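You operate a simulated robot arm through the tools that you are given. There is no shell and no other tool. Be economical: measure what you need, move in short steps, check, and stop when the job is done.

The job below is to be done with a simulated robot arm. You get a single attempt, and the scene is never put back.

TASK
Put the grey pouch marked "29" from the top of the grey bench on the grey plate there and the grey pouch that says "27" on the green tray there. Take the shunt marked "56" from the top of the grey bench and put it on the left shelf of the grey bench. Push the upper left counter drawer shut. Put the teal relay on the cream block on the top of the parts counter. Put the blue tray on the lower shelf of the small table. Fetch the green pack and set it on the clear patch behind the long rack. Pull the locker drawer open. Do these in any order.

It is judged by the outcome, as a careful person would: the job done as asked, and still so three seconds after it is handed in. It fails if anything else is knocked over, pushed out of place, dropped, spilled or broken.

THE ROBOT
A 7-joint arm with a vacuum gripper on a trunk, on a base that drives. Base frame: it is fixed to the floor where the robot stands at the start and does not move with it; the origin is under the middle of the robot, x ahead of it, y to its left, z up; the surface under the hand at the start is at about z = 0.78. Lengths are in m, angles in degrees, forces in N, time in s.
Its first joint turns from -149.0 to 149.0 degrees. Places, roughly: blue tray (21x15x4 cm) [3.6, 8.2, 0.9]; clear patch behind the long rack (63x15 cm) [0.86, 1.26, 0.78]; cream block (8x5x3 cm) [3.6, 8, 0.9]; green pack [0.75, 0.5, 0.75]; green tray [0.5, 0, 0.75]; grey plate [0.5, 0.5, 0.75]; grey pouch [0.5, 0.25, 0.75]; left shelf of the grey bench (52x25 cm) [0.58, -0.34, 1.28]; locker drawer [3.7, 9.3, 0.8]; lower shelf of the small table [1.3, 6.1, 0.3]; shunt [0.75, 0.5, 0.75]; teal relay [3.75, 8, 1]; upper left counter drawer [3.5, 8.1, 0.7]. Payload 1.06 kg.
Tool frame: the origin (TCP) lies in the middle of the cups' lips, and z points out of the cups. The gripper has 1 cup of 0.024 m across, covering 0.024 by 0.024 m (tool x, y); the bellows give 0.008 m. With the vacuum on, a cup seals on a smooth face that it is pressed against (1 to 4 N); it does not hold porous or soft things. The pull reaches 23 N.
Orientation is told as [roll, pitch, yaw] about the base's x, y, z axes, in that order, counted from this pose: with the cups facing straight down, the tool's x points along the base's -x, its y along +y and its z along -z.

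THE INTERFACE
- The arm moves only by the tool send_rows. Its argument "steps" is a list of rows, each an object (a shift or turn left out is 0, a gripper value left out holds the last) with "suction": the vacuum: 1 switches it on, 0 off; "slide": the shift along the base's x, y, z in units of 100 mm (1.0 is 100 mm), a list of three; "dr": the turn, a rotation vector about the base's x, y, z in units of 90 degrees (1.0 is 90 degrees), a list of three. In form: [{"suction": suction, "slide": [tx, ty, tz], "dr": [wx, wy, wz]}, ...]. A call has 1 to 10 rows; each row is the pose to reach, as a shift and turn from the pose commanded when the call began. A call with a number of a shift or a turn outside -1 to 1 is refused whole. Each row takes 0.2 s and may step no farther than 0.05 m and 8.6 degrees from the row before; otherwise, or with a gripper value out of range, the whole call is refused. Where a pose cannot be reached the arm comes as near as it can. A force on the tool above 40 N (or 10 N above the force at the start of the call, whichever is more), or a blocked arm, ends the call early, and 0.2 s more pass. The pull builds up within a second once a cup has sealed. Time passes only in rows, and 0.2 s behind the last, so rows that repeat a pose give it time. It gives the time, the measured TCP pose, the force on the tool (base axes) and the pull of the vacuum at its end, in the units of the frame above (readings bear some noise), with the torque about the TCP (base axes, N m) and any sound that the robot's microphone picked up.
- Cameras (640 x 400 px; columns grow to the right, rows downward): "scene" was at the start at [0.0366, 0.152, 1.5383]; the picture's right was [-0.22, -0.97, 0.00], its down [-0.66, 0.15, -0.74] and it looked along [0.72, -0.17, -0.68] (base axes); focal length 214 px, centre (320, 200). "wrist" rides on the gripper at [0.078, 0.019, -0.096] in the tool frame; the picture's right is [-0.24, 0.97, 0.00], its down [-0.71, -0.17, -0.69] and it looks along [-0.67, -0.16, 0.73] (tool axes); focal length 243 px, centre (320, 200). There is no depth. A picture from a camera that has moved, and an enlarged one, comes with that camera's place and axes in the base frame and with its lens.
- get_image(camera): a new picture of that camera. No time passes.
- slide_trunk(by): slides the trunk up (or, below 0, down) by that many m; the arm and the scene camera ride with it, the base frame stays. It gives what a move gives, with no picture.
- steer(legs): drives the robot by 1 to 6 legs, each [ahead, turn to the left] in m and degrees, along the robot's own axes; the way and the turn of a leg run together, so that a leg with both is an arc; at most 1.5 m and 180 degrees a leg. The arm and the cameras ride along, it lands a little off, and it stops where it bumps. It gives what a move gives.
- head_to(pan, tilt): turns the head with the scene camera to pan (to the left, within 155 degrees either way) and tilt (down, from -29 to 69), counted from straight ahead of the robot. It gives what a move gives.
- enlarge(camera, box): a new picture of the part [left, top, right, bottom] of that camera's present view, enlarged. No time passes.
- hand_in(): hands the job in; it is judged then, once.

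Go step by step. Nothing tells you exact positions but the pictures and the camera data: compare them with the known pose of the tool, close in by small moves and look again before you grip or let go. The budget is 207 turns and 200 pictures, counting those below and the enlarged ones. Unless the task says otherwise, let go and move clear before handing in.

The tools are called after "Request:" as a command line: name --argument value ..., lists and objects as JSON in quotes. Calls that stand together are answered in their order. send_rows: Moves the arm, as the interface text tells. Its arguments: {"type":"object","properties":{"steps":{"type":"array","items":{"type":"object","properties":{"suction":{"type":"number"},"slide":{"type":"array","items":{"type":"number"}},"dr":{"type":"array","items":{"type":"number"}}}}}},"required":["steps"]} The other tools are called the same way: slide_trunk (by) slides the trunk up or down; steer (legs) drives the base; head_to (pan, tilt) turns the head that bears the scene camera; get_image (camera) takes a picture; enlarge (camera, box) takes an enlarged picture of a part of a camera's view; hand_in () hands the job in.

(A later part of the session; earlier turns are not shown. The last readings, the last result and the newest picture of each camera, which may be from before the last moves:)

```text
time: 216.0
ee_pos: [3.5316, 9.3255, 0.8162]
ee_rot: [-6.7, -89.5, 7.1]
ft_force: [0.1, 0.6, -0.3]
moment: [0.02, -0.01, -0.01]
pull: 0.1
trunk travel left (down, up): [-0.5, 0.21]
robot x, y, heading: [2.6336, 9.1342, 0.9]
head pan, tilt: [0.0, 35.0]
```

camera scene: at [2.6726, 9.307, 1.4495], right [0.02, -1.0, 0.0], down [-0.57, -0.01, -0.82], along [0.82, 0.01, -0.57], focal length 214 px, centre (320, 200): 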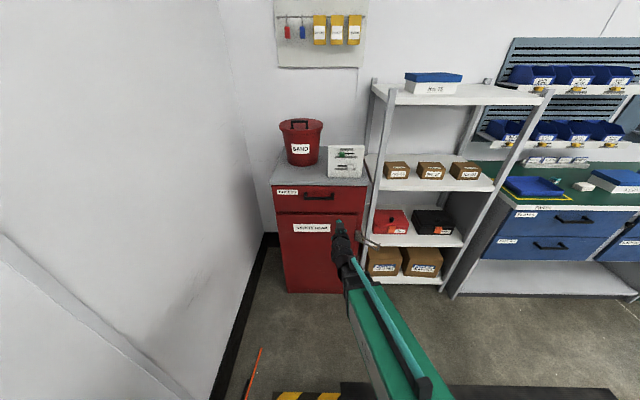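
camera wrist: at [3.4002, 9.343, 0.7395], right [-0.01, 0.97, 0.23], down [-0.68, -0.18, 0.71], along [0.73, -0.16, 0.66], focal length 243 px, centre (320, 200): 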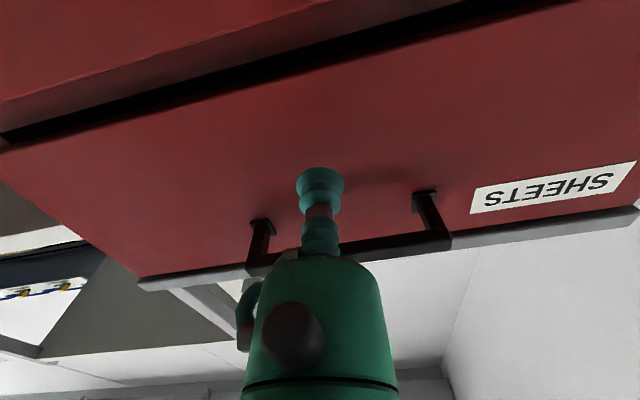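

Request:
send_rows --steps '[{"slide": [0.05, 0, 0]}, {"slide": [0.1, 0, 0]}, {"slide": [0.14, 0, 0]}, {"slide": [0.18, 0, 0]}, {"slide": [0.22, 0, 0]}]'

Request:
get_image --camera "wrist"

```text
time: 217.0
ee_pos: [3.5429, 9.3254, 0.8148]
ee_rot: [-3.6, -89.5, 3.9]
ft_force: [-6.3, -0.5, -0.1]
moment: [-0.03, -0.13, -0.05]
pull: 23.3
trunk travel left (down, up): [-0.5, 0.21]
robot x, y, heading: [2.6314, 9.136, 1.1]
head pan, tilt: [0.0, 35.0]
stopped in row 4: the force on the tool passed its limit at 46 N (the readings are from after the stop); the commanded pose is now the measured one
```

```text
105 pictures are left
camera wrist: at [3.4477, 9.3419, 0.7391], right [-0.01, 0.97, 0.23], down [-0.68, -0.18, 0.72], along [0.74, -0.15, 0.66], focal length 243 px, centre (320, 200)
```

wrist: 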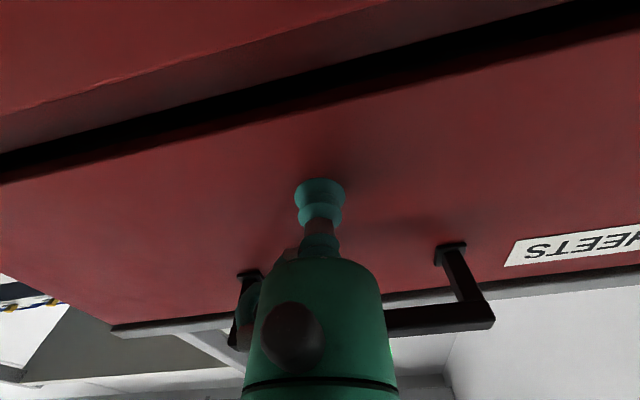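

Sealed on the drawer face. Pulling back slowly.

Request:
send_rows --steps '[{"slide": [-0.04, 0, 0]}, {"slide": [-0.08, 0, 0]}, {"slide": [-0.14, 0, 0]}, {"slide": [-0.2, 0, 0]}, {"slide": [-0.28, 0, 0]}, {"slide": [-0.36, 0, 0]}]'

Request:
get_image --camera "wrist"

```text
time: 218.4
ee_pos: [3.5088, 9.3233, 0.815]
ee_rot: [-4.3, -89.4, 4.9]
ft_force: [-2.0, 2.9, 4.1]
moment: [-0.01, -0.02, -0.09]
pull: 22.4
trunk travel left (down, up): [-0.5, 0.21]
robot x, y, heading: [2.6318, 9.1394, 1.1]
head pan, tilt: [0.0, 35.0]
```

```text
104 pictures are left
camera wrist: at [3.4118, 9.3418, 0.739], right [-0.01, 0.97, 0.23], down [-0.68, -0.18, 0.72], along [0.74, -0.15, 0.66], focal length 243 px, centre (320, 200)
```

wrist: 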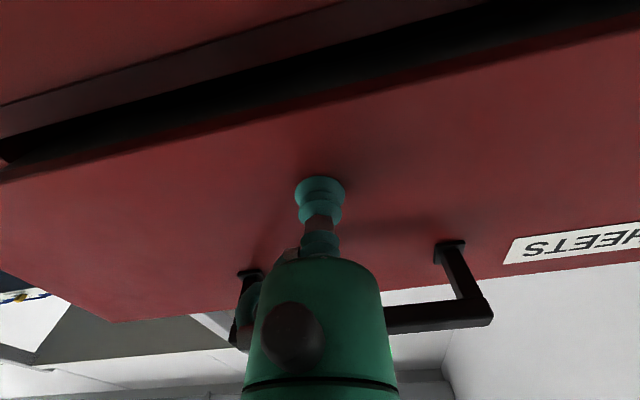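

The drawer follows. Continuing to pull.

Request:
send_rows --steps '[{"slide": [-0.1, 0, 0]}, {"slide": [-0.22, 0, 0]}, {"slide": [-0.36, 0, 0]}, {"slide": [-0.5, 0, 0]}, {"slide": [-0.65, 0, 0]}, {"slide": [-0.8, 0, 0]}, {"slide": [-0.95, 0, 0]}]'

Request:
send_rows --steps '[{"slide": [-0.1, 0, 0]}, {"slide": [-0.22, 0, 0]}, {"slide": [-0.36, 0, 0]}, {"slide": [-0.5, 0, 0]}, {"slide": [-0.65, 0, 0]}]'

Request:
get_image --camera "scene"

```text
time: 220.0
ee_pos: [3.4125, 9.3243, 0.8149]
ee_rot: [-3.8, -89.5, 4.4]
ft_force: [-1.1, 2.4, 3.4]
moment: [-0.03, 0.03, -0.04]
pull: 23.5
trunk travel left (down, up): [-0.5, 0.21]
robot x, y, heading: [2.6305, 9.1391, 1.2]
head pan, tilt: [0.0, 35.0]
```

```text
time: 221.2
ee_pos: [3.3484, 9.3225, 0.8144]
ee_rot: [-6.6, -89.3, 7.2]
ft_force: [-1.3, 3.7, 10.8]
moment: [-0.03, 0.12, -0.09]
pull: 22.6
trunk travel left (down, up): [-0.5, 0.21]
robot x, y, heading: [2.636, 9.137, 1.0]
head pan, tilt: [0.0, 35.0]
```

```text
103 pictures are left
camera scene: at [2.6711, 9.3073, 1.4496], right [0.02, -1.0, 0.0], down [-0.57, -0.01, -0.82], along [0.82, 0.02, -0.57], focal length 214 px, centre (320, 200)
```

scene: 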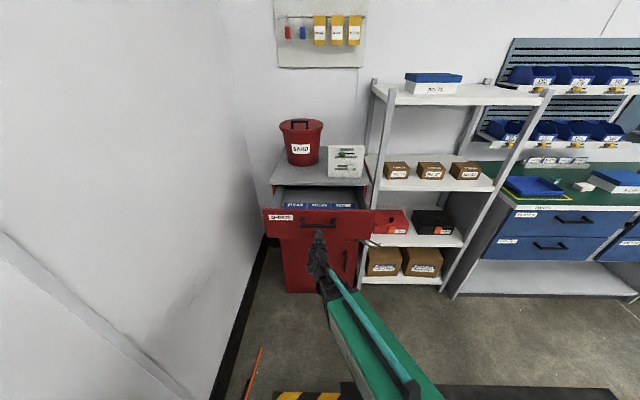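

Open about 19 cm. A little more by backing the base gently.

Request:
steer --legs '[[-0.07, 0]]'

Request:
get_image --camera "scene"

```text
time: 222.2
ee_pos: [3.2779, 9.322, 0.8144]
ee_rot: [-8.5, -89.4, 9.2]
ft_force: [0.1, 7.3, 0.3]
moment: [0.01, -0.05, -0.04]
pull: 23.3
trunk travel left (down, up): [-0.5, 0.21]
robot x, y, heading: [2.5599, 9.1346, 0.9]
head pan, tilt: [0.0, 35.0]
```

```text
102 pictures are left
camera scene: at [2.601, 9.3065, 1.4495], right [0.02, -1.0, 0.0], down [-0.57, -0.01, -0.82], along [0.82, 0.01, -0.57], focal length 214 px, centre (320, 200)
```

scene: 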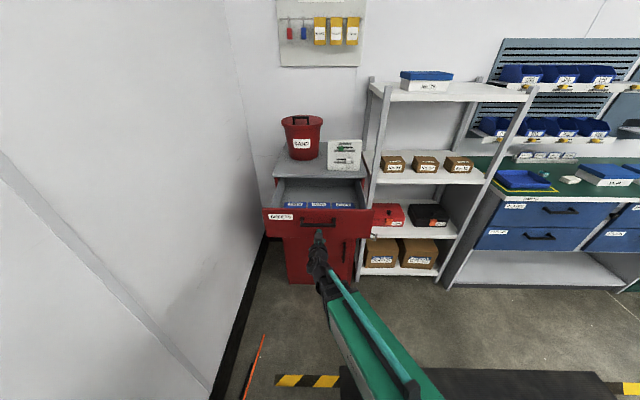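

Drawer is open ~26 cm. Releasing and backing straight off.

Request:
send_rows --steps '[{"suction": 0}, {"slide": [0, 0, 0]}, {"slide": [0, 0, 0]}, {"slide": [0, 0, 0]}, {"slide": [0, 0, 0]}]'

Request:
steer --legs '[[-0.12, 0]]'

Request:
get_image --camera "scene"

```text
time: 223.4
ee_pos: [3.2789, 9.3227, 0.8143]
ee_rot: [-6.2, -89.5, 6.7]
ft_force: [-1.4, 1.3, 0.0]
moment: [0.0, 0.05, -0.03]
pull: 0.0
trunk travel left (down, up): [-0.5, 0.21]
robot x, y, heading: [2.558, 9.1374, 1.2]
head pan, tilt: [0.0, 35.0]
```

```text
time: 224.7
ee_pos: [3.1579, 9.3219, 0.8152]
ee_rot: [-5.9, -89.3, 6.5]
ft_force: [-0.2, 0.0, 0.2]
moment: [0.02, 0.03, 0.01]
pull: 0.1
trunk travel left (down, up): [-0.5, 0.21]
robot x, y, heading: [2.4414, 9.1335, 1.3]
head pan, tilt: [0.0, 35.0]
```

```text
101 pictures are left
camera scene: at [2.4795, 9.3035, 1.4495], right [0.02, -1.0, 0.0], down [-0.57, -0.01, -0.82], along [0.82, 0.02, -0.57], focal length 214 px, centre (320, 200)
```

scene: 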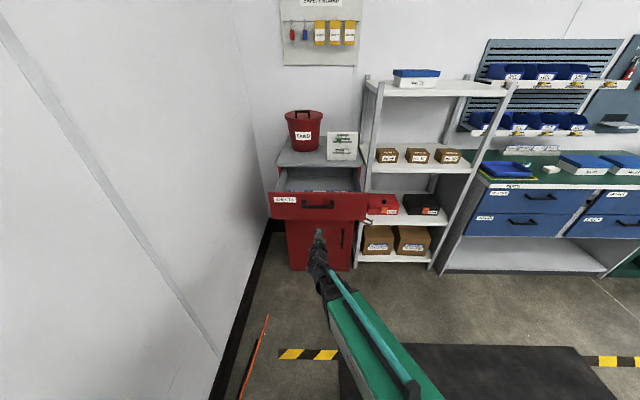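

Drawer stays open. Turning the tool back down and driving back to the counter.

Request:
send_rows --steps '[{"dr": [0, 0.09, 0], "slide": [-0.1, 0, 0.1]}, {"dr": [0, 0.18, 0], "slide": [-0.2, 0, 0.2]}, {"dr": [0, 0.27, 0], "slide": [-0.3, 0, 0.3]}, {"dr": [0, 0.36, 0], "slide": [-0.4, 0, 0.4]}, {"dr": [0, 0.45, 0], "slide": [-0.5, 0, 0.5]}, {"dr": [0, 0.54, 0], "slide": [-0.6, 0, 0.6]}, {"dr": [0, 0.63, 0], "slide": [-0.7, 0, 0.7]}, {"dr": [0, 0.72, 0], "slide": [-0.8, 0, 0.8]}, {"dr": [0, 0.81, 0], "slide": [-0.8, 0, 0.9]}, {"dr": [0, 0.9, 0], "slide": [-0.8, 0, 1.0]}]'

Request:
send_rows --steps '[{"dr": [0, 0.05, 0], "slide": [0, -0.4, 0.2]}, {"dr": [0, 0.098, 0], "slide": [0, -0.8, 0.4]}, {"dr": [0, 0.098, 0], "slide": [0, -1.0, 0.6]}]'

Request:
slide_trunk --by 0.1

Request:
steer --legs '[[0, -90], [1.08, 0], [0, 90]]'

```text
time: 226.8
ee_pos: [3.0692, 9.3427, 0.9157]
ee_rot: [-11.4, -13.7, 0.6]
ft_force: [-0.2, -1.1, 0.3]
moment: [0.04, 0.01, 0.02]
pull: 0.1
out of reach, approached as far as the arm can: row 7, 8, 9, 10
trunk travel left (down, up): [-0.5, 0.21]
robot x, y, heading: [2.4374, 9.1322, 1.1]
head pan, tilt: [0.0, 35.0]
```

```text
time: 227.7
ee_pos: [3.0678, 9.2442, 0.9794]
ee_rot: [-14.7, -5.6, 0.8]
ft_force: [0.6, -0.3, 0.5]
moment: [0.03, 0.01, 0.03]
pull: 0.0
out of reach, approached as far as the arm can: row 2, 3
trunk travel left (down, up): [-0.5, 0.21]
robot x, y, heading: [2.4375, 9.1299, 1.3]
head pan, tilt: [0.0, 35.0]
```

```text
time: 229.0
ee_pos: [3.0676, 9.2438, 1.0788]
ee_rot: [-14.7, -5.6, 0.7]
ft_force: [0.1, 0.7, 0.1]
moment: [-0.03, 0.03, -0.02]
pull: 0.1
trunk travel left (down, up): [-0.6, 0.11]
robot x, y, heading: [2.4392, 9.131, 1.0]
head pan, tilt: [0.0, 35.0]
```

```text
time: 242.2
ee_pos: [3.1024, 8.1561, 1.0791]
ee_rot: [-14.8, -5.6, 1.5]
ft_force: [0.1, -0.3, -0.4]
moment: [0.01, 0.02, 0.0]
pull: 0.1
trunk travel left (down, up): [-0.6, 0.11]
robot x, y, heading: [2.4766, 8.039, 1.9]
head pan, tilt: [0.0, 35.0]
```

The tool kept a small tilt; levelling it while extending a bit.

Request:
send_rows --steps '[{"dr": [0.06, 0.02, -0.005], "slide": [0.2, 0, -0.1]}, {"dr": [0.11, 0.04, -0.01], "slide": [0.4, 0, -0.2]}, {"dr": [0.164, 0.062, -0.017], "slide": [0.6, 0, -0.3]}]'

Request:
get_image --camera "scene"

```text
time: 243.0
ee_pos: [3.1603, 8.1555, 1.0591]
ee_rot: [-15.3, -3.5, -0.4]
ft_force: [-0.1, 0.1, -0.8]
moment: [-0.03, -0.01, 0.02]
pull: 0.0
out of reach, approached as far as the arm can: row 1, 2, 3
trunk travel left (down, up): [-0.6, 0.11]
robot x, y, heading: [2.473, 8.0367, 1.6]
head pan, tilt: [0.0, 35.0]
```

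```text
100 pictures are left
camera scene: at [2.5141, 8.2085, 1.5495], right [0.03, -1.0, 0.0], down [-0.57, -0.02, -0.82], along [0.82, 0.02, -0.57], focal length 214 px, centre (320, 200)
```

scene: 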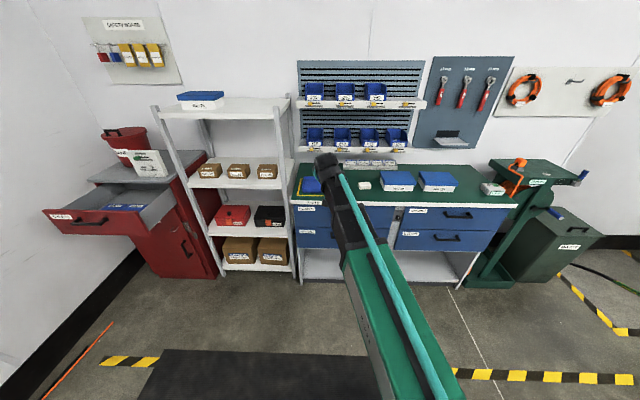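

A joint seems at its limit in this posture; I'll try a mid-reach lower pose and level again.

Request:
send_rows --steps '[{"slide": [0.2, -0.3, -0.2]}, {"dr": [0.05, 0.02, 0], "slide": [0.4, -0.6, -0.4]}, {"dr": [0.1, 0.04, 0], "slide": [0.6, -0.8, -0.6]}, {"dr": [0.17, 0.04, 0], "slide": [0.8, -1.0, -0.6]}, {"dr": [0.17, 0.04, 0], "slide": [0.8, -1.0, -0.6]}]'

```text
time: 244.2
ee_pos: [3.2384, 8.0748, 0.9994]
ee_rot: [-15.9, -2.1, -1.8]
ft_force: [-0.2, -0.2, -0.2]
moment: [0.01, 0.01, 0.0]
pull: 0.1
out of reach, approached as far as the arm can: row 2, 3, 4, 5
trunk travel left (down, up): [-0.6, 0.11]
robot x, y, heading: [2.4787, 8.0352, 1.5]
head pan, tilt: [0.0, 35.0]
```

I'll try another tool yaw to free the wrist (level target with yaw −40°).

Request:
send_rows --steps '[{"dr": [0.028, -0.01, -0.073]}, {"dr": [0.056, -0.02, -0.147]}, {"dr": [0.085, -0.031, -0.22]}, {"dr": [0.113, -0.041, -0.294]}, {"dr": [0.141, -0.052, -0.367]}, {"dr": [0.17, -0.062, -0.441]}, {"dr": [0.17, -0.062, -0.441]}]'

```text
time: 245.8
ee_pos: [3.2374, 8.0782, 1.0041]
ee_rot: [-10.4, -12.3, -40.6]
ft_force: [-0.2, -1.1, -0.3]
moment: [0.02, -0.01, -0.04]
pull: 0.1
out of reach, approached as far as the arm can: row 2, 3, 4, 5, 6, 7
trunk travel left (down, up): [-0.6, 0.11]
robot x, y, heading: [2.4765, 8.0382, 1.7]
head pan, tilt: [0.0, 35.0]
```

Tilt stays toward −y, so the elbow posture is off. I'll extend outward and retry levelling.

Request:
send_rows --steps '[{"slide": [0.3, 0, -0.1]}, {"slide": [0.6, 0, -0.2]}, {"slide": [1.0, 0, -0.3]}, {"slide": [1.0, 0, -0.3], "dr": [0.09, 0, 0]}, {"slide": [1.0, 0, -0.3], "dr": [0.18, 0, 0]}]'

Request:
get_image --camera "scene"

```text
time: 247.0
ee_pos: [3.3379, 8.0769, 0.9747]
ee_rot: [-10.5, -12.3, -40.5]
ft_force: [-0.3, 0.1, 0.3]
moment: [-0.02, -0.03, -0.01]
pull: 0.1
out of reach, approached as far as the arm can: row 4, 5
trunk travel left (down, up): [-0.6, 0.11]
robot x, y, heading: [2.4756, 8.0367, 1.5]
head pan, tilt: [0.0, 35.0]
```

```text
99 pictures are left
camera scene: at [2.5137, 8.2085, 1.5495], right [0.03, -1.0, 0.0], down [-0.57, -0.02, -0.82], along [0.82, 0.02, -0.57], focal length 214 px, centre (320, 200)
```

scene: 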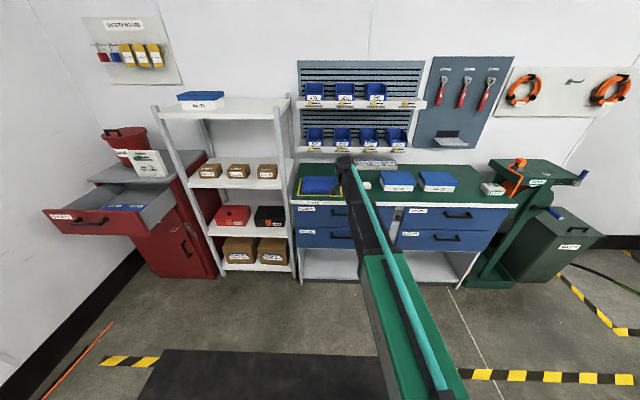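

The forearm joint seems wound to its limit. I'll back away and unwind it: point the tool forward-up, then swing it around the forearm axis and down again.

Request:
steer --legs '[[-0.35, 0]]'

Request:
send_rows --steps '[{"dr": [0, 0, 0.09]}, {"dr": [0, 0, 0.18]}, {"dr": [0, 0, 0.27]}, {"dr": [0, 0, 0.36]}, {"dr": [0, 0, 0.45]}]'

Request:
send_rows --steps '[{"dr": [0, -0.09, 0], "slide": [0, 0, 0.1]}, {"dr": [0, -0.18, 0], "slide": [0, 0, 0.2]}, {"dr": [0, -0.27, 0], "slide": [0, 0, 0.3]}, {"dr": [0, -0.36, 0], "slide": [0, 0, 0.4]}, {"dr": [0, -0.45, 0], "slide": [0, 0, 0.5]}, {"dr": [0, -0.54, 0], "slide": [0, 0, 0.6]}, {"dr": [0, -0.63, 0], "slide": [0, 0, 0.7]}, {"dr": [0, -0.72, 0], "slide": [0, 0, 0.8]}, {"dr": [0, -0.81, 0], "slide": [0, 0, 0.9]}, {"dr": [0, -0.9, 0], "slide": [0, 0, 1.0]}]'

```text
time: 249.3
ee_pos: [2.985, 8.061, 0.9755]
ee_rot: [-10.5, -12.3, -41.1]
ft_force: [-0.5, 0.1, -0.8]
moment: [-0.01, 0.02, 0.01]
pull: 0.1
trunk travel left (down, up): [-0.6, 0.11]
robot x, y, heading: [2.1231, 8.0301, 1.4]
head pan, tilt: [0.0, 35.0]
```

```text
time: 250.5
ee_pos: [2.9866, 8.0596, 0.9764]
ee_rot: [-15.0, -12.6, 0.7]
ft_force: [0.1, -0.3, 0.5]
moment: [0.05, 0.01, 0.0]
pull: 0.0
out of reach, approached as far as the arm can: row 4, 5
trunk travel left (down, up): [-0.6, 0.11]
robot x, y, heading: [2.1242, 8.0283, 1.3]
head pan, tilt: [0.0, 35.0]
```

```text
time: 252.7
ee_pos: [2.9867, 8.0623, 1.0752]
ee_rot: [173.1, -86.2, 172.1]
ft_force: [0.7, 0.9, 0.3]
moment: [0.01, 0.03, 0.02]
pull: 0.1
trunk travel left (down, up): [-0.6, 0.11]
robot x, y, heading: [2.1243, 8.027, 1.4]
head pan, tilt: [0.0, 35.0]
```

Continuing to forward-up, then swinging around the forearm axis.

Request:
send_rows --steps '[{"dr": [0, -0.09, 0]}, {"dr": [0, -0.18, 0]}, {"dr": [0, -0.27, 0]}]'

Request:
send_rows --steps '[{"dr": [-0.09, 0, 0]}, {"dr": [-0.18, 0, 0]}, {"dr": [-0.27, 0, 0]}, {"dr": [-0.36, 0, 0]}, {"dr": [-0.45, 0, 0]}, {"dr": [-0.54, 0, 0]}, {"dr": [-0.63, 0, 0]}, {"dr": [-0.72, 0, 0]}, {"dr": [-0.81, 0, 0]}, {"dr": [-0.9, 0, 0]}]'

Request:
send_rows --steps '[{"dr": [-0.09, 0, 0]}, {"dr": [-0.18, 0, 0]}, {"dr": [-0.27, 0, 0]}, {"dr": [-0.36, 0, 0]}, {"dr": [-0.45, 0, 0]}, {"dr": [-0.54, 0, 0]}, {"dr": [-0.63, 0, 0]}, {"dr": [-0.72, 0, 0]}, {"dr": [-0.81, 0, 0]}, {"dr": [-0.9, 0, 0]}]'

Request:
get_image --camera "scene"

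```text
time: 253.5
ee_pos: [2.987, 8.0627, 1.075]
ee_rot: [166.2, -61.9, 178.9]
ft_force: [-0.1, -0.2, -0.9]
moment: [0.01, 0.0, 0.0]
pull: 0.0
trunk travel left (down, up): [-0.6, 0.11]
robot x, y, heading: [2.1256, 8.0258, 1.3]
head pan, tilt: [0.0, 35.0]
```

```text
time: 255.7
ee_pos: [2.9856, 8.0618, 1.0758]
ee_rot: [-109.0, -7.3, 118.3]
ft_force: [0.3, 0.9, -0.2]
moment: [0.0, -0.01, 0.0]
pull: 0.1
trunk travel left (down, up): [-0.6, 0.11]
robot x, y, heading: [2.1239, 8.029, 1.3]
head pan, tilt: [0.0, 35.0]
```

```text
time: 257.9
ee_pos: [2.9852, 8.0616, 1.0756]
ee_rot: [-48.7, 57.6, 150.7]
ft_force: [0.2, 0.3, 0.5]
moment: [0.0, 0.03, 0.01]
pull: 0.0
trunk travel left (down, up): [-0.6, 0.11]
robot x, y, heading: [2.121, 8.0271, 1.3]
head pan, tilt: [0.0, 35.0]
```

```text
98 pictures are left
camera scene: at [2.1632, 8.1991, 1.5495], right [0.02, -1.0, 0.0], down [-0.57, -0.01, -0.82], along [0.82, 0.02, -0.57], focal length 214 px, centre (320, 200)
```

scene: 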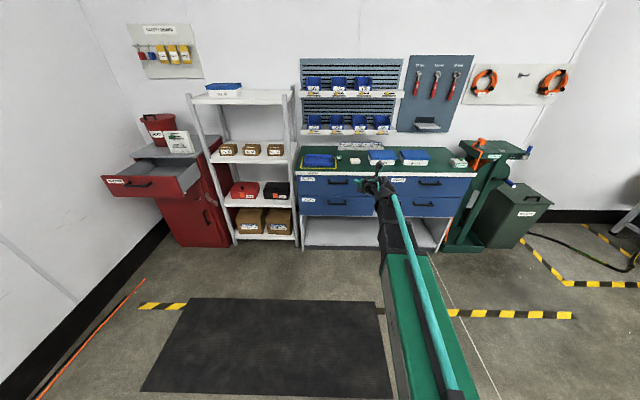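

The swing worked without limits. Now bending the tool straight down.

Request:
send_rows --steps '[{"dr": [-0.035, 0.078, 0]}, {"dr": [-0.07, 0.156, 0]}, {"dr": [-0.105, 0.234, 0]}, {"dr": [-0.14, 0.312, 0]}, {"dr": [-0.175, 0.39, 0]}, {"dr": [-0.21, 0.468, 0]}, {"dr": [-0.245, 0.546, 0]}, {"dr": [-0.28, 0.624, 0]}, {"dr": [-0.316, 0.702, 0]}]'

```text
time: 259.9
ee_pos: [2.9838, 8.0621, 1.0824]
ee_rot: [-15.7, -1.0, 178.6]
ft_force: [0.1, 0.0, -0.5]
moment: [-0.05, -0.03, 0.05]
pull: 0.1
out of reach, approached as far as the arm can: row 5, 6, 7, 8, 9
trunk travel left (down, up): [-0.6, 0.11]
robot x, y, heading: [2.1245, 8.0272, 1.5]
head pan, tilt: [0.0, 35.0]
```

The wrist ended at the opposite limit, so the bend must cross in the arm's own plane. I'll reverse the swing, align the tool radially, and bend straight down.

Request:
send_rows --steps '[{"dr": [0.035, -0.078, 0]}, {"dr": [0.07, -0.156, 0]}, {"dr": [0.105, -0.234, 0]}, {"dr": [0.14, -0.312, 0]}, {"dr": [0.175, -0.39, 0]}, {"dr": [0.21, -0.468, 0]}, {"dr": [0.245, -0.546, 0]}, {"dr": [0.28, -0.624, 0]}]'

Request:
send_rows --steps '[{"dr": [0.09, 0, 0]}, {"dr": [0.18, 0, 0]}, {"dr": [0.27, 0, 0]}, {"dr": [0.36, 0, 0]}, {"dr": [0.45, 0, 0]}, {"dr": [0.54, 0, 0]}, {"dr": [0.63, 0, 0]}, {"dr": [0.72, 0, 0]}, {"dr": [0.81, 0, 0]}, {"dr": [0.9, 0, 0]}]'

Request:
send_rows --steps '[{"dr": [0.09, 0, 0]}, {"dr": [0.18, 0, 0]}, {"dr": [0.27, 0, 0]}, {"dr": [0.36, 0, 0]}, {"dr": [0.45, 0, 0]}, {"dr": [0.54, 0, 0]}, {"dr": [0.63, 0, 0]}, {"dr": [0.72, 0, 0]}, {"dr": [0.81, 0, 0]}, {"dr": [0.9, 0, 0]}]'

Request:
get_image --camera "wrist"

Request:
get_image --camera "scene"

```text
time: 261.7
ee_pos: [2.9847, 8.0614, 1.0834]
ee_rot: [-53.7, 51.9, 159.8]
ft_force: [-0.2, 0.5, 0.5]
moment: [0.03, -0.02, 0.03]
pull: 0.0
trunk travel left (down, up): [-0.6, 0.11]
robot x, y, heading: [2.1258, 8.0295, 1.4]
head pan, tilt: [0.0, 35.0]
```

```text
time: 263.9
ee_pos: [2.9848, 8.0606, 1.0828]
ee_rot: [-122.3, -4.8, 125.6]
ft_force: [0.5, 0.2, 0.6]
moment: [0.0, 0.04, -0.01]
pull: 0.0
trunk travel left (down, up): [-0.6, 0.11]
robot x, y, heading: [2.1246, 8.0307, 1.4]
head pan, tilt: [0.0, 35.0]
```

```text
time: 266.1
ee_pos: [2.9843, 8.0614, 1.0831]
ee_rot: [156.1, -54.5, 176.1]
ft_force: [-0.8, -0.4, -0.9]
moment: [-0.03, -0.02, 0.0]
pull: 0.1
trunk travel left (down, up): [-0.6, 0.11]
robot x, y, heading: [2.1223, 8.0278, 1.4]
head pan, tilt: [0.0, 35.0]
```

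```text
97 pictures are left
camera wrist: at [2.9689, 8.1183, 0.974], right [0.24, 0.87, 0.42], down [-0.97, 0.19, 0.17], along [0.07, -0.45, 0.89], focal length 243 px, centre (320, 200)
```

wrist: 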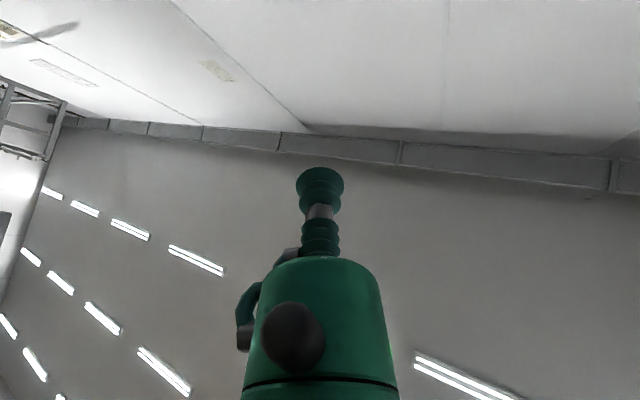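

```text
96 pictures are left
camera scene: at [2.1632, 8.1991, 1.5495], right [0.02, -1.0, 0.0], down [-0.57, -0.01, -0.82], along [0.82, 0.02, -0.57], focal length 214 px, centre (320, 200)
```

scene: 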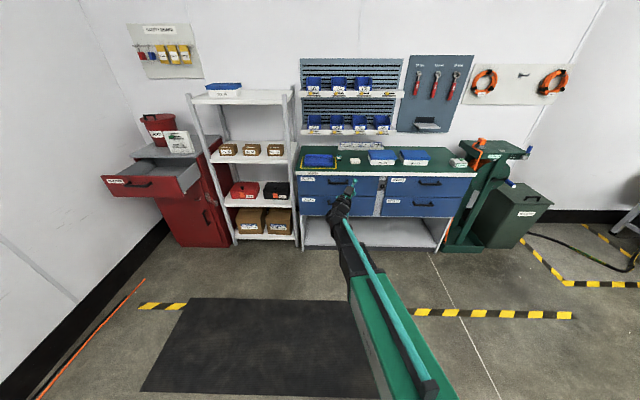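

Aligning the tool azimuth with the arm's plane.

Request:
send_rows --steps '[{"dr": [0, 0, 0.08]}, {"dr": [0, 0, 0.16]}, {"dr": [0, 0, 0.24]}, {"dr": [0, 0, 0.32]}, {"dr": [0, 0, 0.387]}]'

Request:
get_image --camera "scene"

```text
time: 267.3
ee_pos: [2.9839, 8.0641, 1.0834]
ee_rot: [156.3, -54.4, -149.3]
ft_force: [0.6, 0.1, 0.1]
moment: [0.03, 0.02, 0.02]
pull: 0.0
trunk travel left (down, up): [-0.6, 0.11]
robot x, y, heading: [2.1235, 8.0247, 1.4]
head pan, tilt: [0.0, 35.0]
```

```text
95 pictures are left
camera scene: at [2.1633, 8.199, 1.5496], right [0.02, -1.0, 0.0], down [-0.57, -0.01, -0.82], along [0.82, 0.02, -0.57], focal length 214 px, centre (320, 200)
```

scene: 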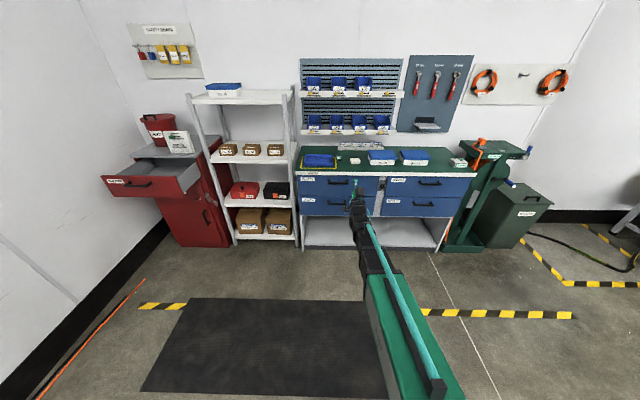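

Now bending down within the plane.

Request:
send_rows --steps '[{"dr": [-0.003, 0.09, 0]}, {"dr": [-0.007, 0.18, 0]}, {"dr": [-0.01, 0.27, 0]}, {"dr": [-0.013, 0.36, 0]}, {"dr": [-0.017, 0.45, 0]}, {"dr": [-0.02, 0.54, 0]}, {"dr": [-0.023, 0.63, 0]}, {"dr": [-0.027, 0.72, 0]}, {"dr": [-0.03, 0.81, 0]}, {"dr": [-0.033, 0.9, 0]}]'

Request:
send_rows --steps '[{"dr": [-0.003, 0.09, 0], "slide": [0, 0, -0.1]}, {"dr": [-0.007, 0.18, 0], "slide": [0, 0, -0.2]}, {"dr": [-0.01, 0.27, 0], "slide": [0, 0, -0.3]}, {"dr": [-0.013, 0.36, 0], "slide": [0, 0, -0.4]}, {"dr": [-0.017, 0.456, 0], "slide": [0, 0, -0.5]}]'

```text
time: 269.5
ee_pos: [2.9832, 8.0609, 1.0832]
ee_rot: [13.9, -38.9, -18.9]
ft_force: [-0.2, -0.1, 0.2]
moment: [0.05, 0.01, -0.01]
pull: 0.1
trunk travel left (down, up): [-0.6, 0.11]
robot x, y, heading: [2.1263, 8.0293, 1.1]
head pan, tilt: [0.0, 35.0]
```

```text
time: 270.7
ee_pos: [2.9845, 8.0616, 1.0321]
ee_rot: [0.2, 0.0, -14.0]
ft_force: [0.3, -0.8, -0.6]
moment: [-0.02, -0.02, 0.0]
pull: 0.1
trunk travel left (down, up): [-0.6, 0.11]
robot x, y, heading: [2.1229, 8.0297, 1.2]
head pan, tilt: [0.0, 35.0]
```

The tool is level again. Driving closer and correcting yaw, then looking at the relay.

Request:
steer --legs '[[0.52, 0]]'

Request:
send_rows --steps '[{"dr": [0, 0, 0.08], "slide": [0, 0, 0]}, {"dr": [0, 0, 0.15], "slide": [0, 0, 0]}]'

Request:
get_image --camera "wrist"

Request:
get_image --camera "scene"

```text
time: 273.7
ee_pos: [3.5042, 8.0876, 1.0331]
ee_rot: [0.1, 0.0, -13.4]
ft_force: [-0.7, 0.0, -0.3]
moment: [-0.01, 0.01, -0.01]
pull: 0.2
trunk travel left (down, up): [-0.6, 0.11]
robot x, y, heading: [2.644, 8.0464, 2.0]
head pan, tilt: [0.0, 35.0]
```

```text
time: 274.3
ee_pos: [3.5049, 8.0869, 1.0341]
ee_rot: [0.2, 0.0, 0.2]
ft_force: [0.4, -0.2, -0.8]
moment: [0.02, 0.01, -0.02]
pull: 0.0
trunk travel left (down, up): [-0.6, 0.11]
robot x, y, heading: [2.6461, 8.0444, 2.0]
head pan, tilt: [0.0, 35.0]
```

```text
94 pictures are left
camera wrist: at [3.4263, 8.1047, 1.1296], right [0.23, 0.97, 0.0], down [0.71, -0.17, 0.68], along [0.67, -0.16, -0.73], focal length 243 px, centre (320, 200)
```

wrist: 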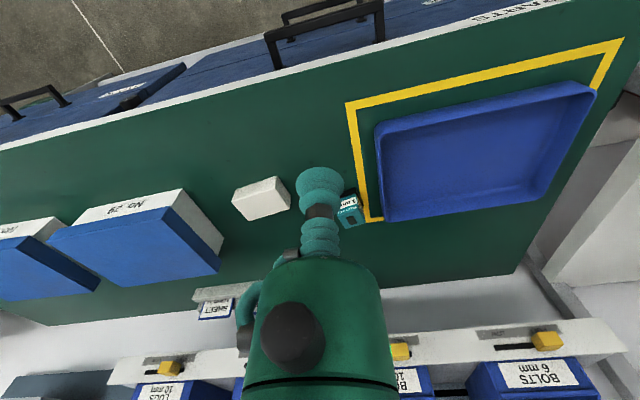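

```text
93 pictures are left
camera scene: at [2.6825, 8.2143, 1.5495], right [0.03, -1.0, 0.0], down [-0.57, -0.02, -0.82], along [0.82, 0.03, -0.57], focal length 214 px, centre (320, 200)
```

scene: 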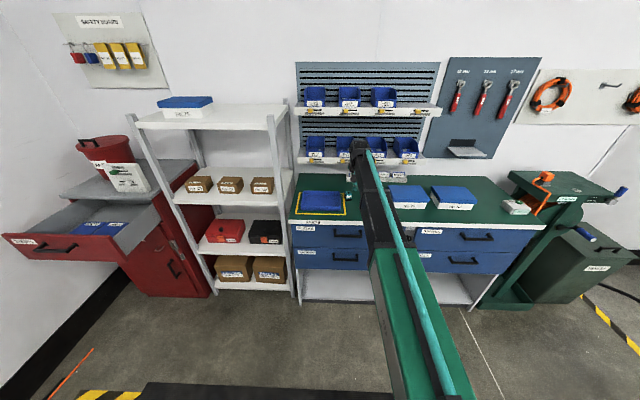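

Moving closer for a better look at relay and cream block.

Request:
send_rows --steps '[{"slide": [0.3, -0.35, 0]}, {"slide": [0.6, -0.35, -0.3]}]'

Request:
get_image --camera "wrist"

Request:
enlarge --camera "wrist" --box '[220, 80, 460, 230]'

```text
time: 274.9
ee_pos: [3.5639, 8.0511, 1.0017]
ee_rot: [0.2, 0.0, 0.1]
ft_force: [0.2, -0.2, -0.6]
moment: [0.02, 0.04, 0.01]
pull: 0.1
trunk travel left (down, up): [-0.6, 0.11]
robot x, y, heading: [2.6441, 8.0418, 2.1]
head pan, tilt: [0.0, 35.0]
```

```text
92 pictures are left
camera wrist: at [3.4854, 8.0692, 1.0985], right [0.23, 0.97, 0.0], down [0.71, -0.17, 0.68], along [0.67, -0.16, -0.73], focal length 243 px, centre (320, 200)
```

wrist: 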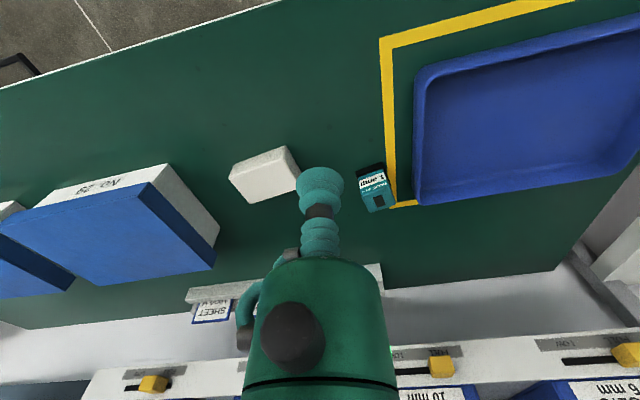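

```text
2.67 times, centred on (340, 155) of wrist
camera zoom: at [3.4854, 8.0692, 1.0985], right [0.23, 0.97, 0.0], down [0.71, -0.17, 0.68], along [0.67, -0.16, -0.73], focal length 647 px, centre (267, 320)
```

zoom: 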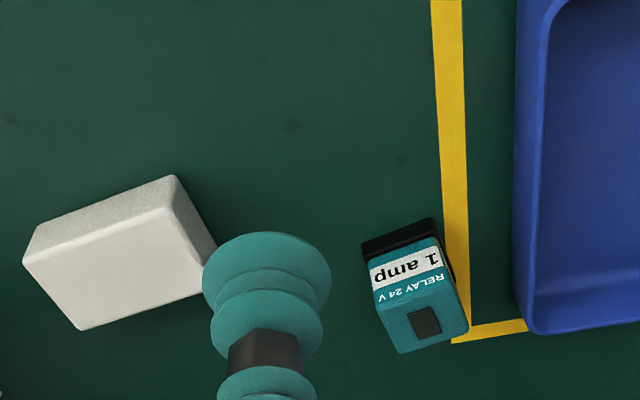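

Relay top centre ≈ (3.647, 8.087, 0.937); cream block top centre ≈ (3.607, 7.990, 0.93). Driving 10 cm closer, then positioning over the relay.

Request:
steer --legs '[[0.1, 0]]'

Request:
send_rows --steps '[{"slide": [-0.1, 0.15, 0]}, {"slide": [-0.17, 0.3, -0.2]}]'

Request:
enlarge --camera "wrist" --box '[200, 80, 440, 230]'

```text
time: 276.1
ee_pos: [3.6631, 8.0552, 1.0027]
ee_rot: [0.2, 0.0, 0.1]
ft_force: [-0.1, 1.1, -0.9]
moment: [0.0, 0.01, 0.01]
pull: 0.1
trunk travel left (down, up): [-0.6, 0.11]
robot x, y, heading: [2.7411, 8.0472, 1.9]
head pan, tilt: [0.0, 35.0]
```

```text
time: 276.7
ee_pos: [3.6446, 8.0839, 0.9815]
ee_rot: [0.2, 0.0, 0.2]
ft_force: [0.3, 0.4, 0.4]
moment: [0.0, 0.0, -0.01]
pull: 0.1
trunk travel left (down, up): [-0.6, 0.11]
robot x, y, heading: [2.7474, 8.0454, 1.9]
head pan, tilt: [0.0, 35.0]
```

```text
2.67 times, centred on (320, 155) of wrist
camera zoom: at [3.5675, 8.1027, 1.0784], right [0.23, 0.97, 0.0], down [0.71, -0.17, 0.68], along [0.67, -0.16, -0.73], focal length 647 px, centre (320, 320)
```

zoom: 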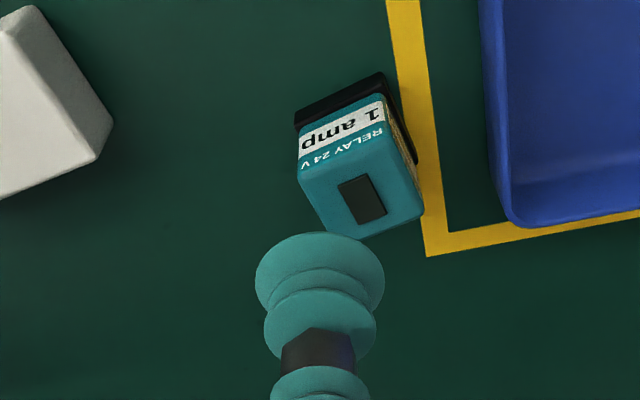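

Triangulating gives relay top at (3.673, 8.090, ~0.91) and counter top ~0.87. Aligning and descending partway.

Request:
send_rows --steps '[{"slide": [0.28, 0.06, 0]}, {"slide": [0.28, 0.06, -0.3]}]'

Request:
enlarge --camera "wrist" --box '[200, 80, 440, 230]'

```text
time: 277.3
ee_pos: [3.6741, 8.0901, 0.952]
ee_rot: [0.1, 0.1, 0.2]
ft_force: [-0.1, 0.0, 0.0]
moment: [-0.01, 0.02, 0.0]
pull: 0.0
trunk travel left (down, up): [-0.6, 0.11]
robot x, y, heading: [2.7438, 8.0479, 2.1]
head pan, tilt: [0.0, 35.0]
```

```text
2.67 times, centred on (320, 155) of wrist
camera zoom: at [3.5961, 8.1078, 1.0492], right [0.23, 0.97, 0.0], down [0.71, -0.17, 0.68], along [0.67, -0.16, -0.73], focal length 647 px, centre (320, 320)
```

zoom: 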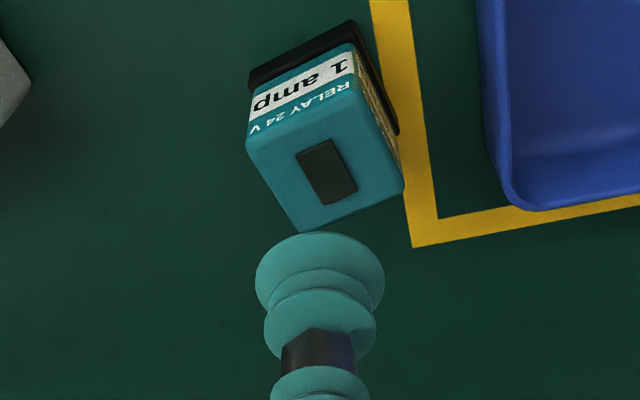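

Aligned within a few mm. Descending gently with vacuum on.

Request:
send_rows --steps '[{"suction": 1, "slide": [0.03, 0, -0.2]}, {"slide": [0.03, 0, -0.3]}, {"slide": [0.03, 0, -0.35]}, {"slide": [0.03, 0, -0.4]}, {"slide": [0.03, 0, -0.44]}, {"slide": [0.03, 0, -0.44]}]'

```text
time: 278.7
ee_pos: [3.6764, 8.0899, 0.9073]
ee_rot: [0.2, 0.0, 0.1]
ft_force: [1.1, -0.6, 0.4]
moment: [0.0, 0.01, -0.03]
pull: 0.1
trunk travel left (down, up): [-0.6, 0.11]
robot x, y, heading: [2.7472, 8.0439, 2.0]
head pan, tilt: [0.0, 35.0]
```

Request:
send_rows --steps '[{"slide": [0, 0, -0.03]}, {"slide": [0, 0, -0.06]}, {"slide": [0, 0, -0.09]}, {"slide": [0, 0, -0.09]}]'

Request:
enlarge --camera "wrist" --box '[200, 80, 440, 230]'

```text
time: 279.7
ee_pos: [3.6764, 8.0909, 0.901]
ee_rot: [0.2, -0.1, 0.0]
ft_force: [6.1, 1.0, 18.0]
moment: [-0.06, 0.0, 0.02]
pull: 23.0
trunk travel left (down, up): [-0.6, 0.11]
robot x, y, heading: [2.7435, 8.0435, 2.3]
head pan, tilt: [0.0, 35.0]
```

```text
2.67 times, centred on (320, 155) of wrist
camera zoom: at [3.5984, 8.1086, 0.9971], right [0.23, 0.97, 0.0], down [0.71, -0.17, 0.69], along [0.67, -0.16, -0.73], focal length 647 px, centre (320, 320)
```

zoom: 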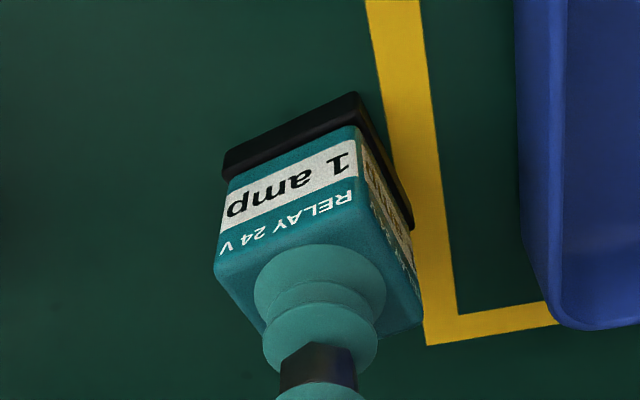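

Sealed. Lifting the relay and moving toward the cream block.

Request:
send_rows --steps '[{"slide": [0, 0, 0.3]}, {"slide": [0, 0, 0.75]}, {"slide": [-0.2, -0.4, 0.85]}, {"slide": [-0.4, -0.8, 0.85]}]'

Request:
get_image --camera "wrist"

```text
time: 280.7
ee_pos: [3.637, 8.0089, 0.9838]
ee_rot: [0.2, 0.0, 0.0]
ft_force: [0.1, 0.8, -0.7]
moment: [0.01, 0.03, 0.0]
pull: 22.7
trunk travel left (down, up): [-0.6, 0.11]
robot x, y, heading: [2.7471, 8.0447, 2.1]
head pan, tilt: [0.0, 35.0]
```

```text
87 pictures are left
camera wrist: at [3.5593, 8.0266, 1.0804], right [0.23, 0.97, 0.0], down [0.71, -0.17, 0.68], along [0.67, -0.16, -0.73], focal length 243 px, centre (320, 200)
```

wrist: 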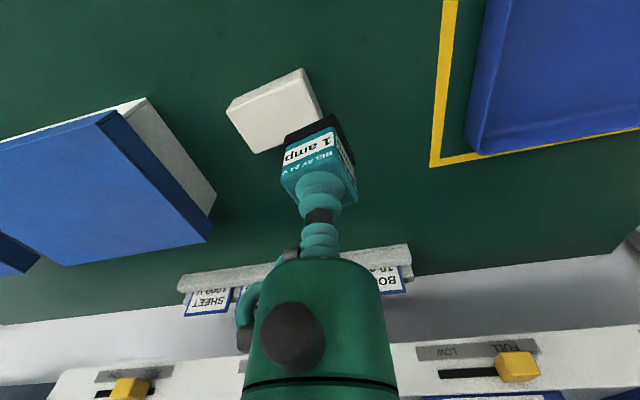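

Cream block top centre (3.630, 7.977). Aligning over it.

Request:
send_rows --steps '[{"slide": [-0.07, -0.32, 0]}, {"slide": [-0.07, -0.32, -0.2]}]'

Request:
get_image --camera "wrist"

Request:
enlarge --camera "scene" --box '[300, 150, 460, 250]'

```text
time: 281.3
ee_pos: [3.6283, 7.9787, 0.9637]
ee_rot: [0.3, 0.0, 0.1]
ft_force: [0.9, 0.7, -0.9]
moment: [0.01, -0.01, 0.01]
pull: 23.1
trunk travel left (down, up): [-0.6, 0.11]
robot x, y, heading: [2.7457, 8.0474, 2.1]
head pan, tilt: [0.0, 35.0]
```

```text
86 pictures are left
camera wrist: at [3.5509, 7.9964, 1.0601], right [0.23, 0.97, 0.0], down [0.71, -0.17, 0.68], along [0.67, -0.16, -0.73], focal length 243 px, centre (320, 200)
```

wrist: 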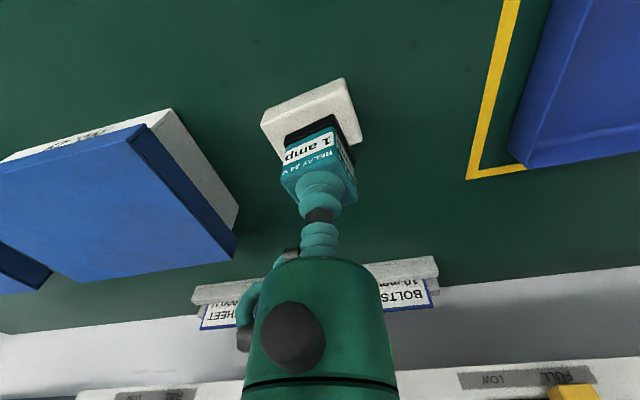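

```text
4.00 times, centred on (380, 200) of scene
camera zoom: at [2.7824, 8.2174, 1.5496], right [0.03, -1.0, 0.0], down [-0.57, -0.02, -0.82], along [0.82, 0.03, -0.57], focal length 858 px, centre (80, 200)
```

zoom: 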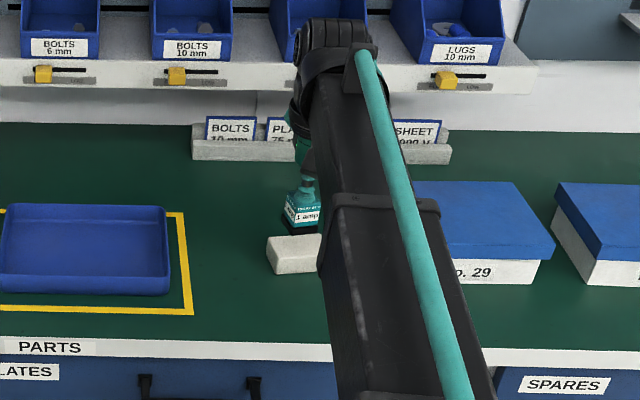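

Relay hovers over the block's centre. Lowering gently.

Request:
send_rows --steps '[{"slide": [0, 0, -0.15]}, {"slide": [0, 0, -0.22]}, {"slide": [0, 0, -0.26]}, {"slide": [0, 0, -0.3]}, {"slide": [0, 0, -0.3]}]'

Request:
get_image --camera "wrist"

```text
time: 282.5
ee_pos: [3.6298, 7.9786, 0.9342]
ee_rot: [0.2, 0.1, 0.0]
ft_force: [-0.9, -0.5, -0.8]
moment: [-0.01, -0.01, 0.01]
pull: 23.0
trunk travel left (down, up): [-0.6, 0.11]
robot x, y, heading: [2.7444, 8.0457, 2.2]
head pan, tilt: [0.0, 35.0]
```

```text
84 pictures are left
camera wrist: at [3.5517, 7.997, 1.0304], right [0.23, 0.97, 0.0], down [0.71, -0.17, 0.68], along [0.67, -0.16, -0.73], focal length 243 px, centre (320, 200)
```

wrist: 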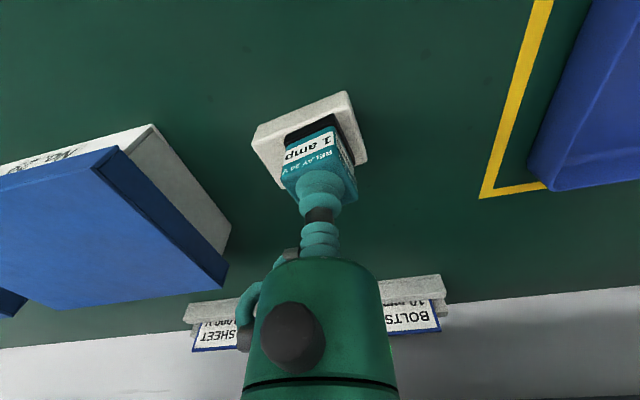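

Request:
send_rows --steps '[{"slide": [-0.05, -0.02, -0.03]}, {"slide": [-0.05, -0.02, -0.06]}, {"slide": [-0.05, -0.02, -0.06]}]'

```text
time: 283.3
ee_pos: [3.6226, 7.9767, 0.9297]
ee_rot: [0.2, -0.1, 0.2]
ft_force: [0.7, -0.2, 8.7]
moment: [0.01, -0.04, -0.05]
pull: 22.8
trunk travel left (down, up): [-0.6, 0.11]
robot x, y, heading: [2.7413, 8.0466, 1.9]
head pan, tilt: [0.0, 35.0]
```

Contact on the block. Releasing and rising straight.

Request:
send_rows --steps '[{"suction": 0, "slide": [0, 0, 0.02]}, {"slide": [0, 0, 0.02]}, {"slide": [0, 0, 0.02]}, {"slide": [0, 0, 0.02]}, {"slide": [0, 0, 0.1]}, {"slide": [0, 0, 0.4]}, {"slide": [0, 0, 0.8]}]'

Request:
get_image --camera "wrist"

```text
time: 284.9
ee_pos: [3.622, 7.9776, 1.0073]
ee_rot: [0.2, 0.0, 0.1]
ft_force: [-0.3, 0.3, -0.4]
moment: [0.02, 0.02, 0.01]
pull: 0.0
trunk travel left (down, up): [-0.6, 0.11]
robot x, y, heading: [2.7453, 8.0453, 2.3]
head pan, tilt: [0.0, 35.0]
```

```text
83 pictures are left
camera wrist: at [3.5445, 7.9953, 1.1043], right [0.23, 0.97, 0.0], down [0.71, -0.17, 0.68], along [0.67, -0.16, -0.73], focal length 243 px, centre (320, 200)
```

wrist: 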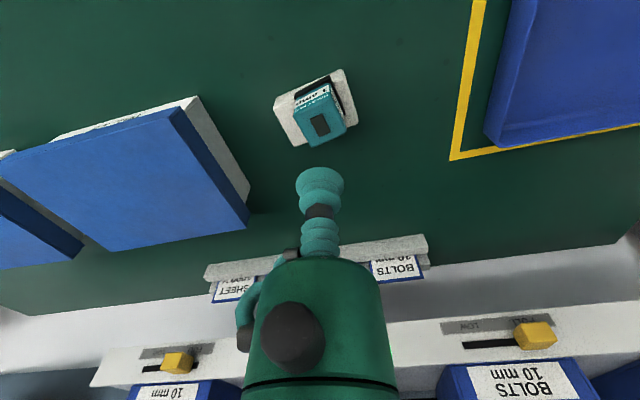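

Relay stands on the cream block. Now moving above the blue tray at about (3.607, 8.234).

Request:
send_rows --steps '[{"slide": [-0.05, 0.45, 0]}, {"slide": [-0.05, 0.9, 0]}]'

Request:
send_rows --steps '[{"slide": [-0.05, 0.45, 0]}, {"slide": [-0.1, 0.9, 0]}]'

Request:
send_rows --steps '[{"slide": [0, 0.4, 0]}, {"slide": [0, 0.76, -0.1]}]'

Request:
get_image --camera "wrist"

Request:
get_image --camera "scene"

```text
time: 285.5
ee_pos: [3.6184, 8.0686, 1.0058]
ee_rot: [0.2, 0.1, 0.1]
ft_force: [-0.4, 0.8, -0.3]
moment: [-0.06, 0.04, 0.01]
pull: 0.1
trunk travel left (down, up): [-0.6, 0.11]
robot x, y, heading: [2.7475, 8.0469, 2.0]
head pan, tilt: [0.0, 35.0]
```

```text
time: 286.1
ee_pos: [3.6109, 8.1594, 1.0071]
ee_rot: [0.2, 0.0, 0.2]
ft_force: [-0.7, 0.1, 0.5]
moment: [0.0, 0.03, 0.03]
pull: 0.1
trunk travel left (down, up): [-0.6, 0.11]
robot x, y, heading: [2.7448, 8.0495, 2.1]
head pan, tilt: [0.0, 35.0]
```

```text
time: 286.7
ee_pos: [3.611, 8.2334, 0.9979]
ee_rot: [0.2, 0.0, 0.2]
ft_force: [1.1, 0.6, -0.7]
moment: [0.05, -0.01, 0.01]
pull: 0.0
trunk travel left (down, up): [-0.6, 0.11]
robot x, y, heading: [2.7459, 8.0483, 2.0]
head pan, tilt: [0.0, 35.0]
```

```text
82 pictures are left
camera wrist: at [3.5335, 8.2516, 1.0945], right [0.23, 0.97, 0.0], down [0.71, -0.17, 0.68], along [0.67, -0.16, -0.73], focal length 243 px, centre (320, 200)
```

wrist: 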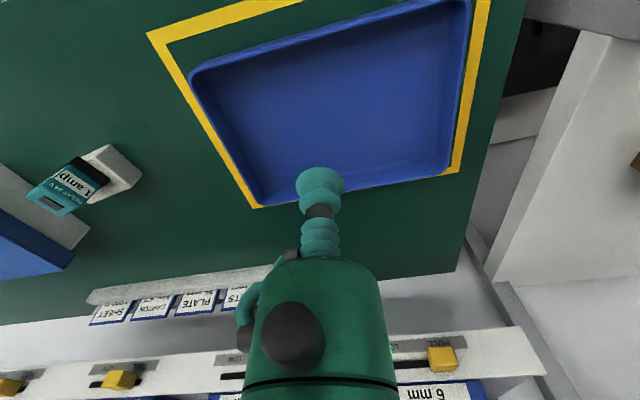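

```text
81 pictures are left
camera scene: at [2.7825, 8.2183, 1.5495], right [0.03, -1.0, 0.0], down [-0.57, -0.02, -0.82], along [0.82, 0.03, -0.57], focal length 214 px, centre (320, 200)
```

scene: 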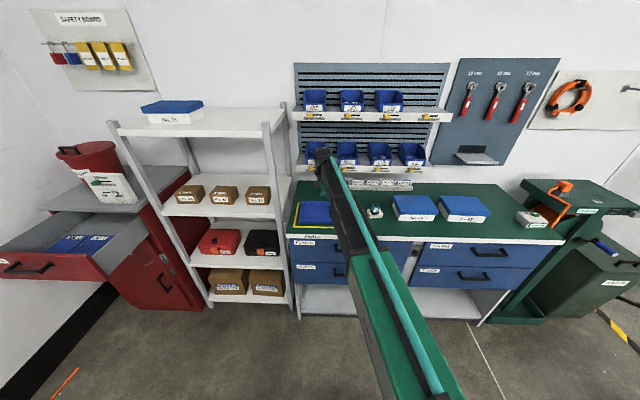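

Tray centre ≈ (3.630, 8.241). Descending into it with vacuum on.

Request:
send_rows --steps '[{"slide": [0.2, 0.08, 0]}, {"slide": [0.2, 0.08, -0.45]}, {"slide": [0.2, 0.08, -0.9]}, {"suction": 1, "slide": [0.2, 0.08, -1.0]}]'

Request:
get_image --camera "wrist"

```text
time: 287.7
ee_pos: [3.6306, 8.2424, 0.8985]
ee_rot: [0.3, 0.1, 0.1]
ft_force: [0.1, -0.5, -0.4]
moment: [-0.01, -0.03, 0.0]
pull: 0.1
trunk travel left (down, up): [-0.6, 0.11]
robot x, y, heading: [2.7445, 8.0451, 1.8]
head pan, tilt: [0.0, 35.0]
```

```text
80 pictures are left
camera wrist: at [3.5522, 8.2599, 0.9949], right [0.23, 0.97, 0.0], down [0.71, -0.17, 0.68], along [0.67, -0.16, -0.73], focal length 243 px, centre (320, 200)
```

wrist: 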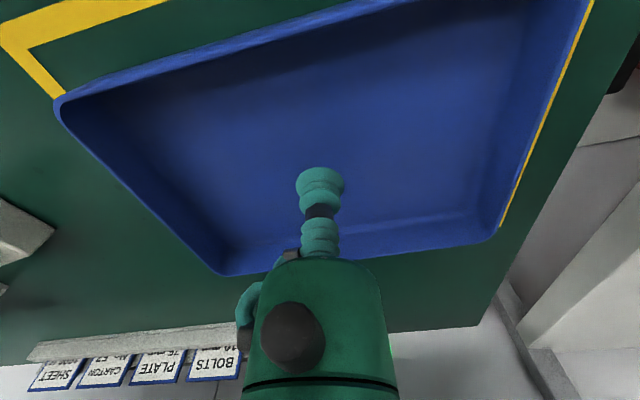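

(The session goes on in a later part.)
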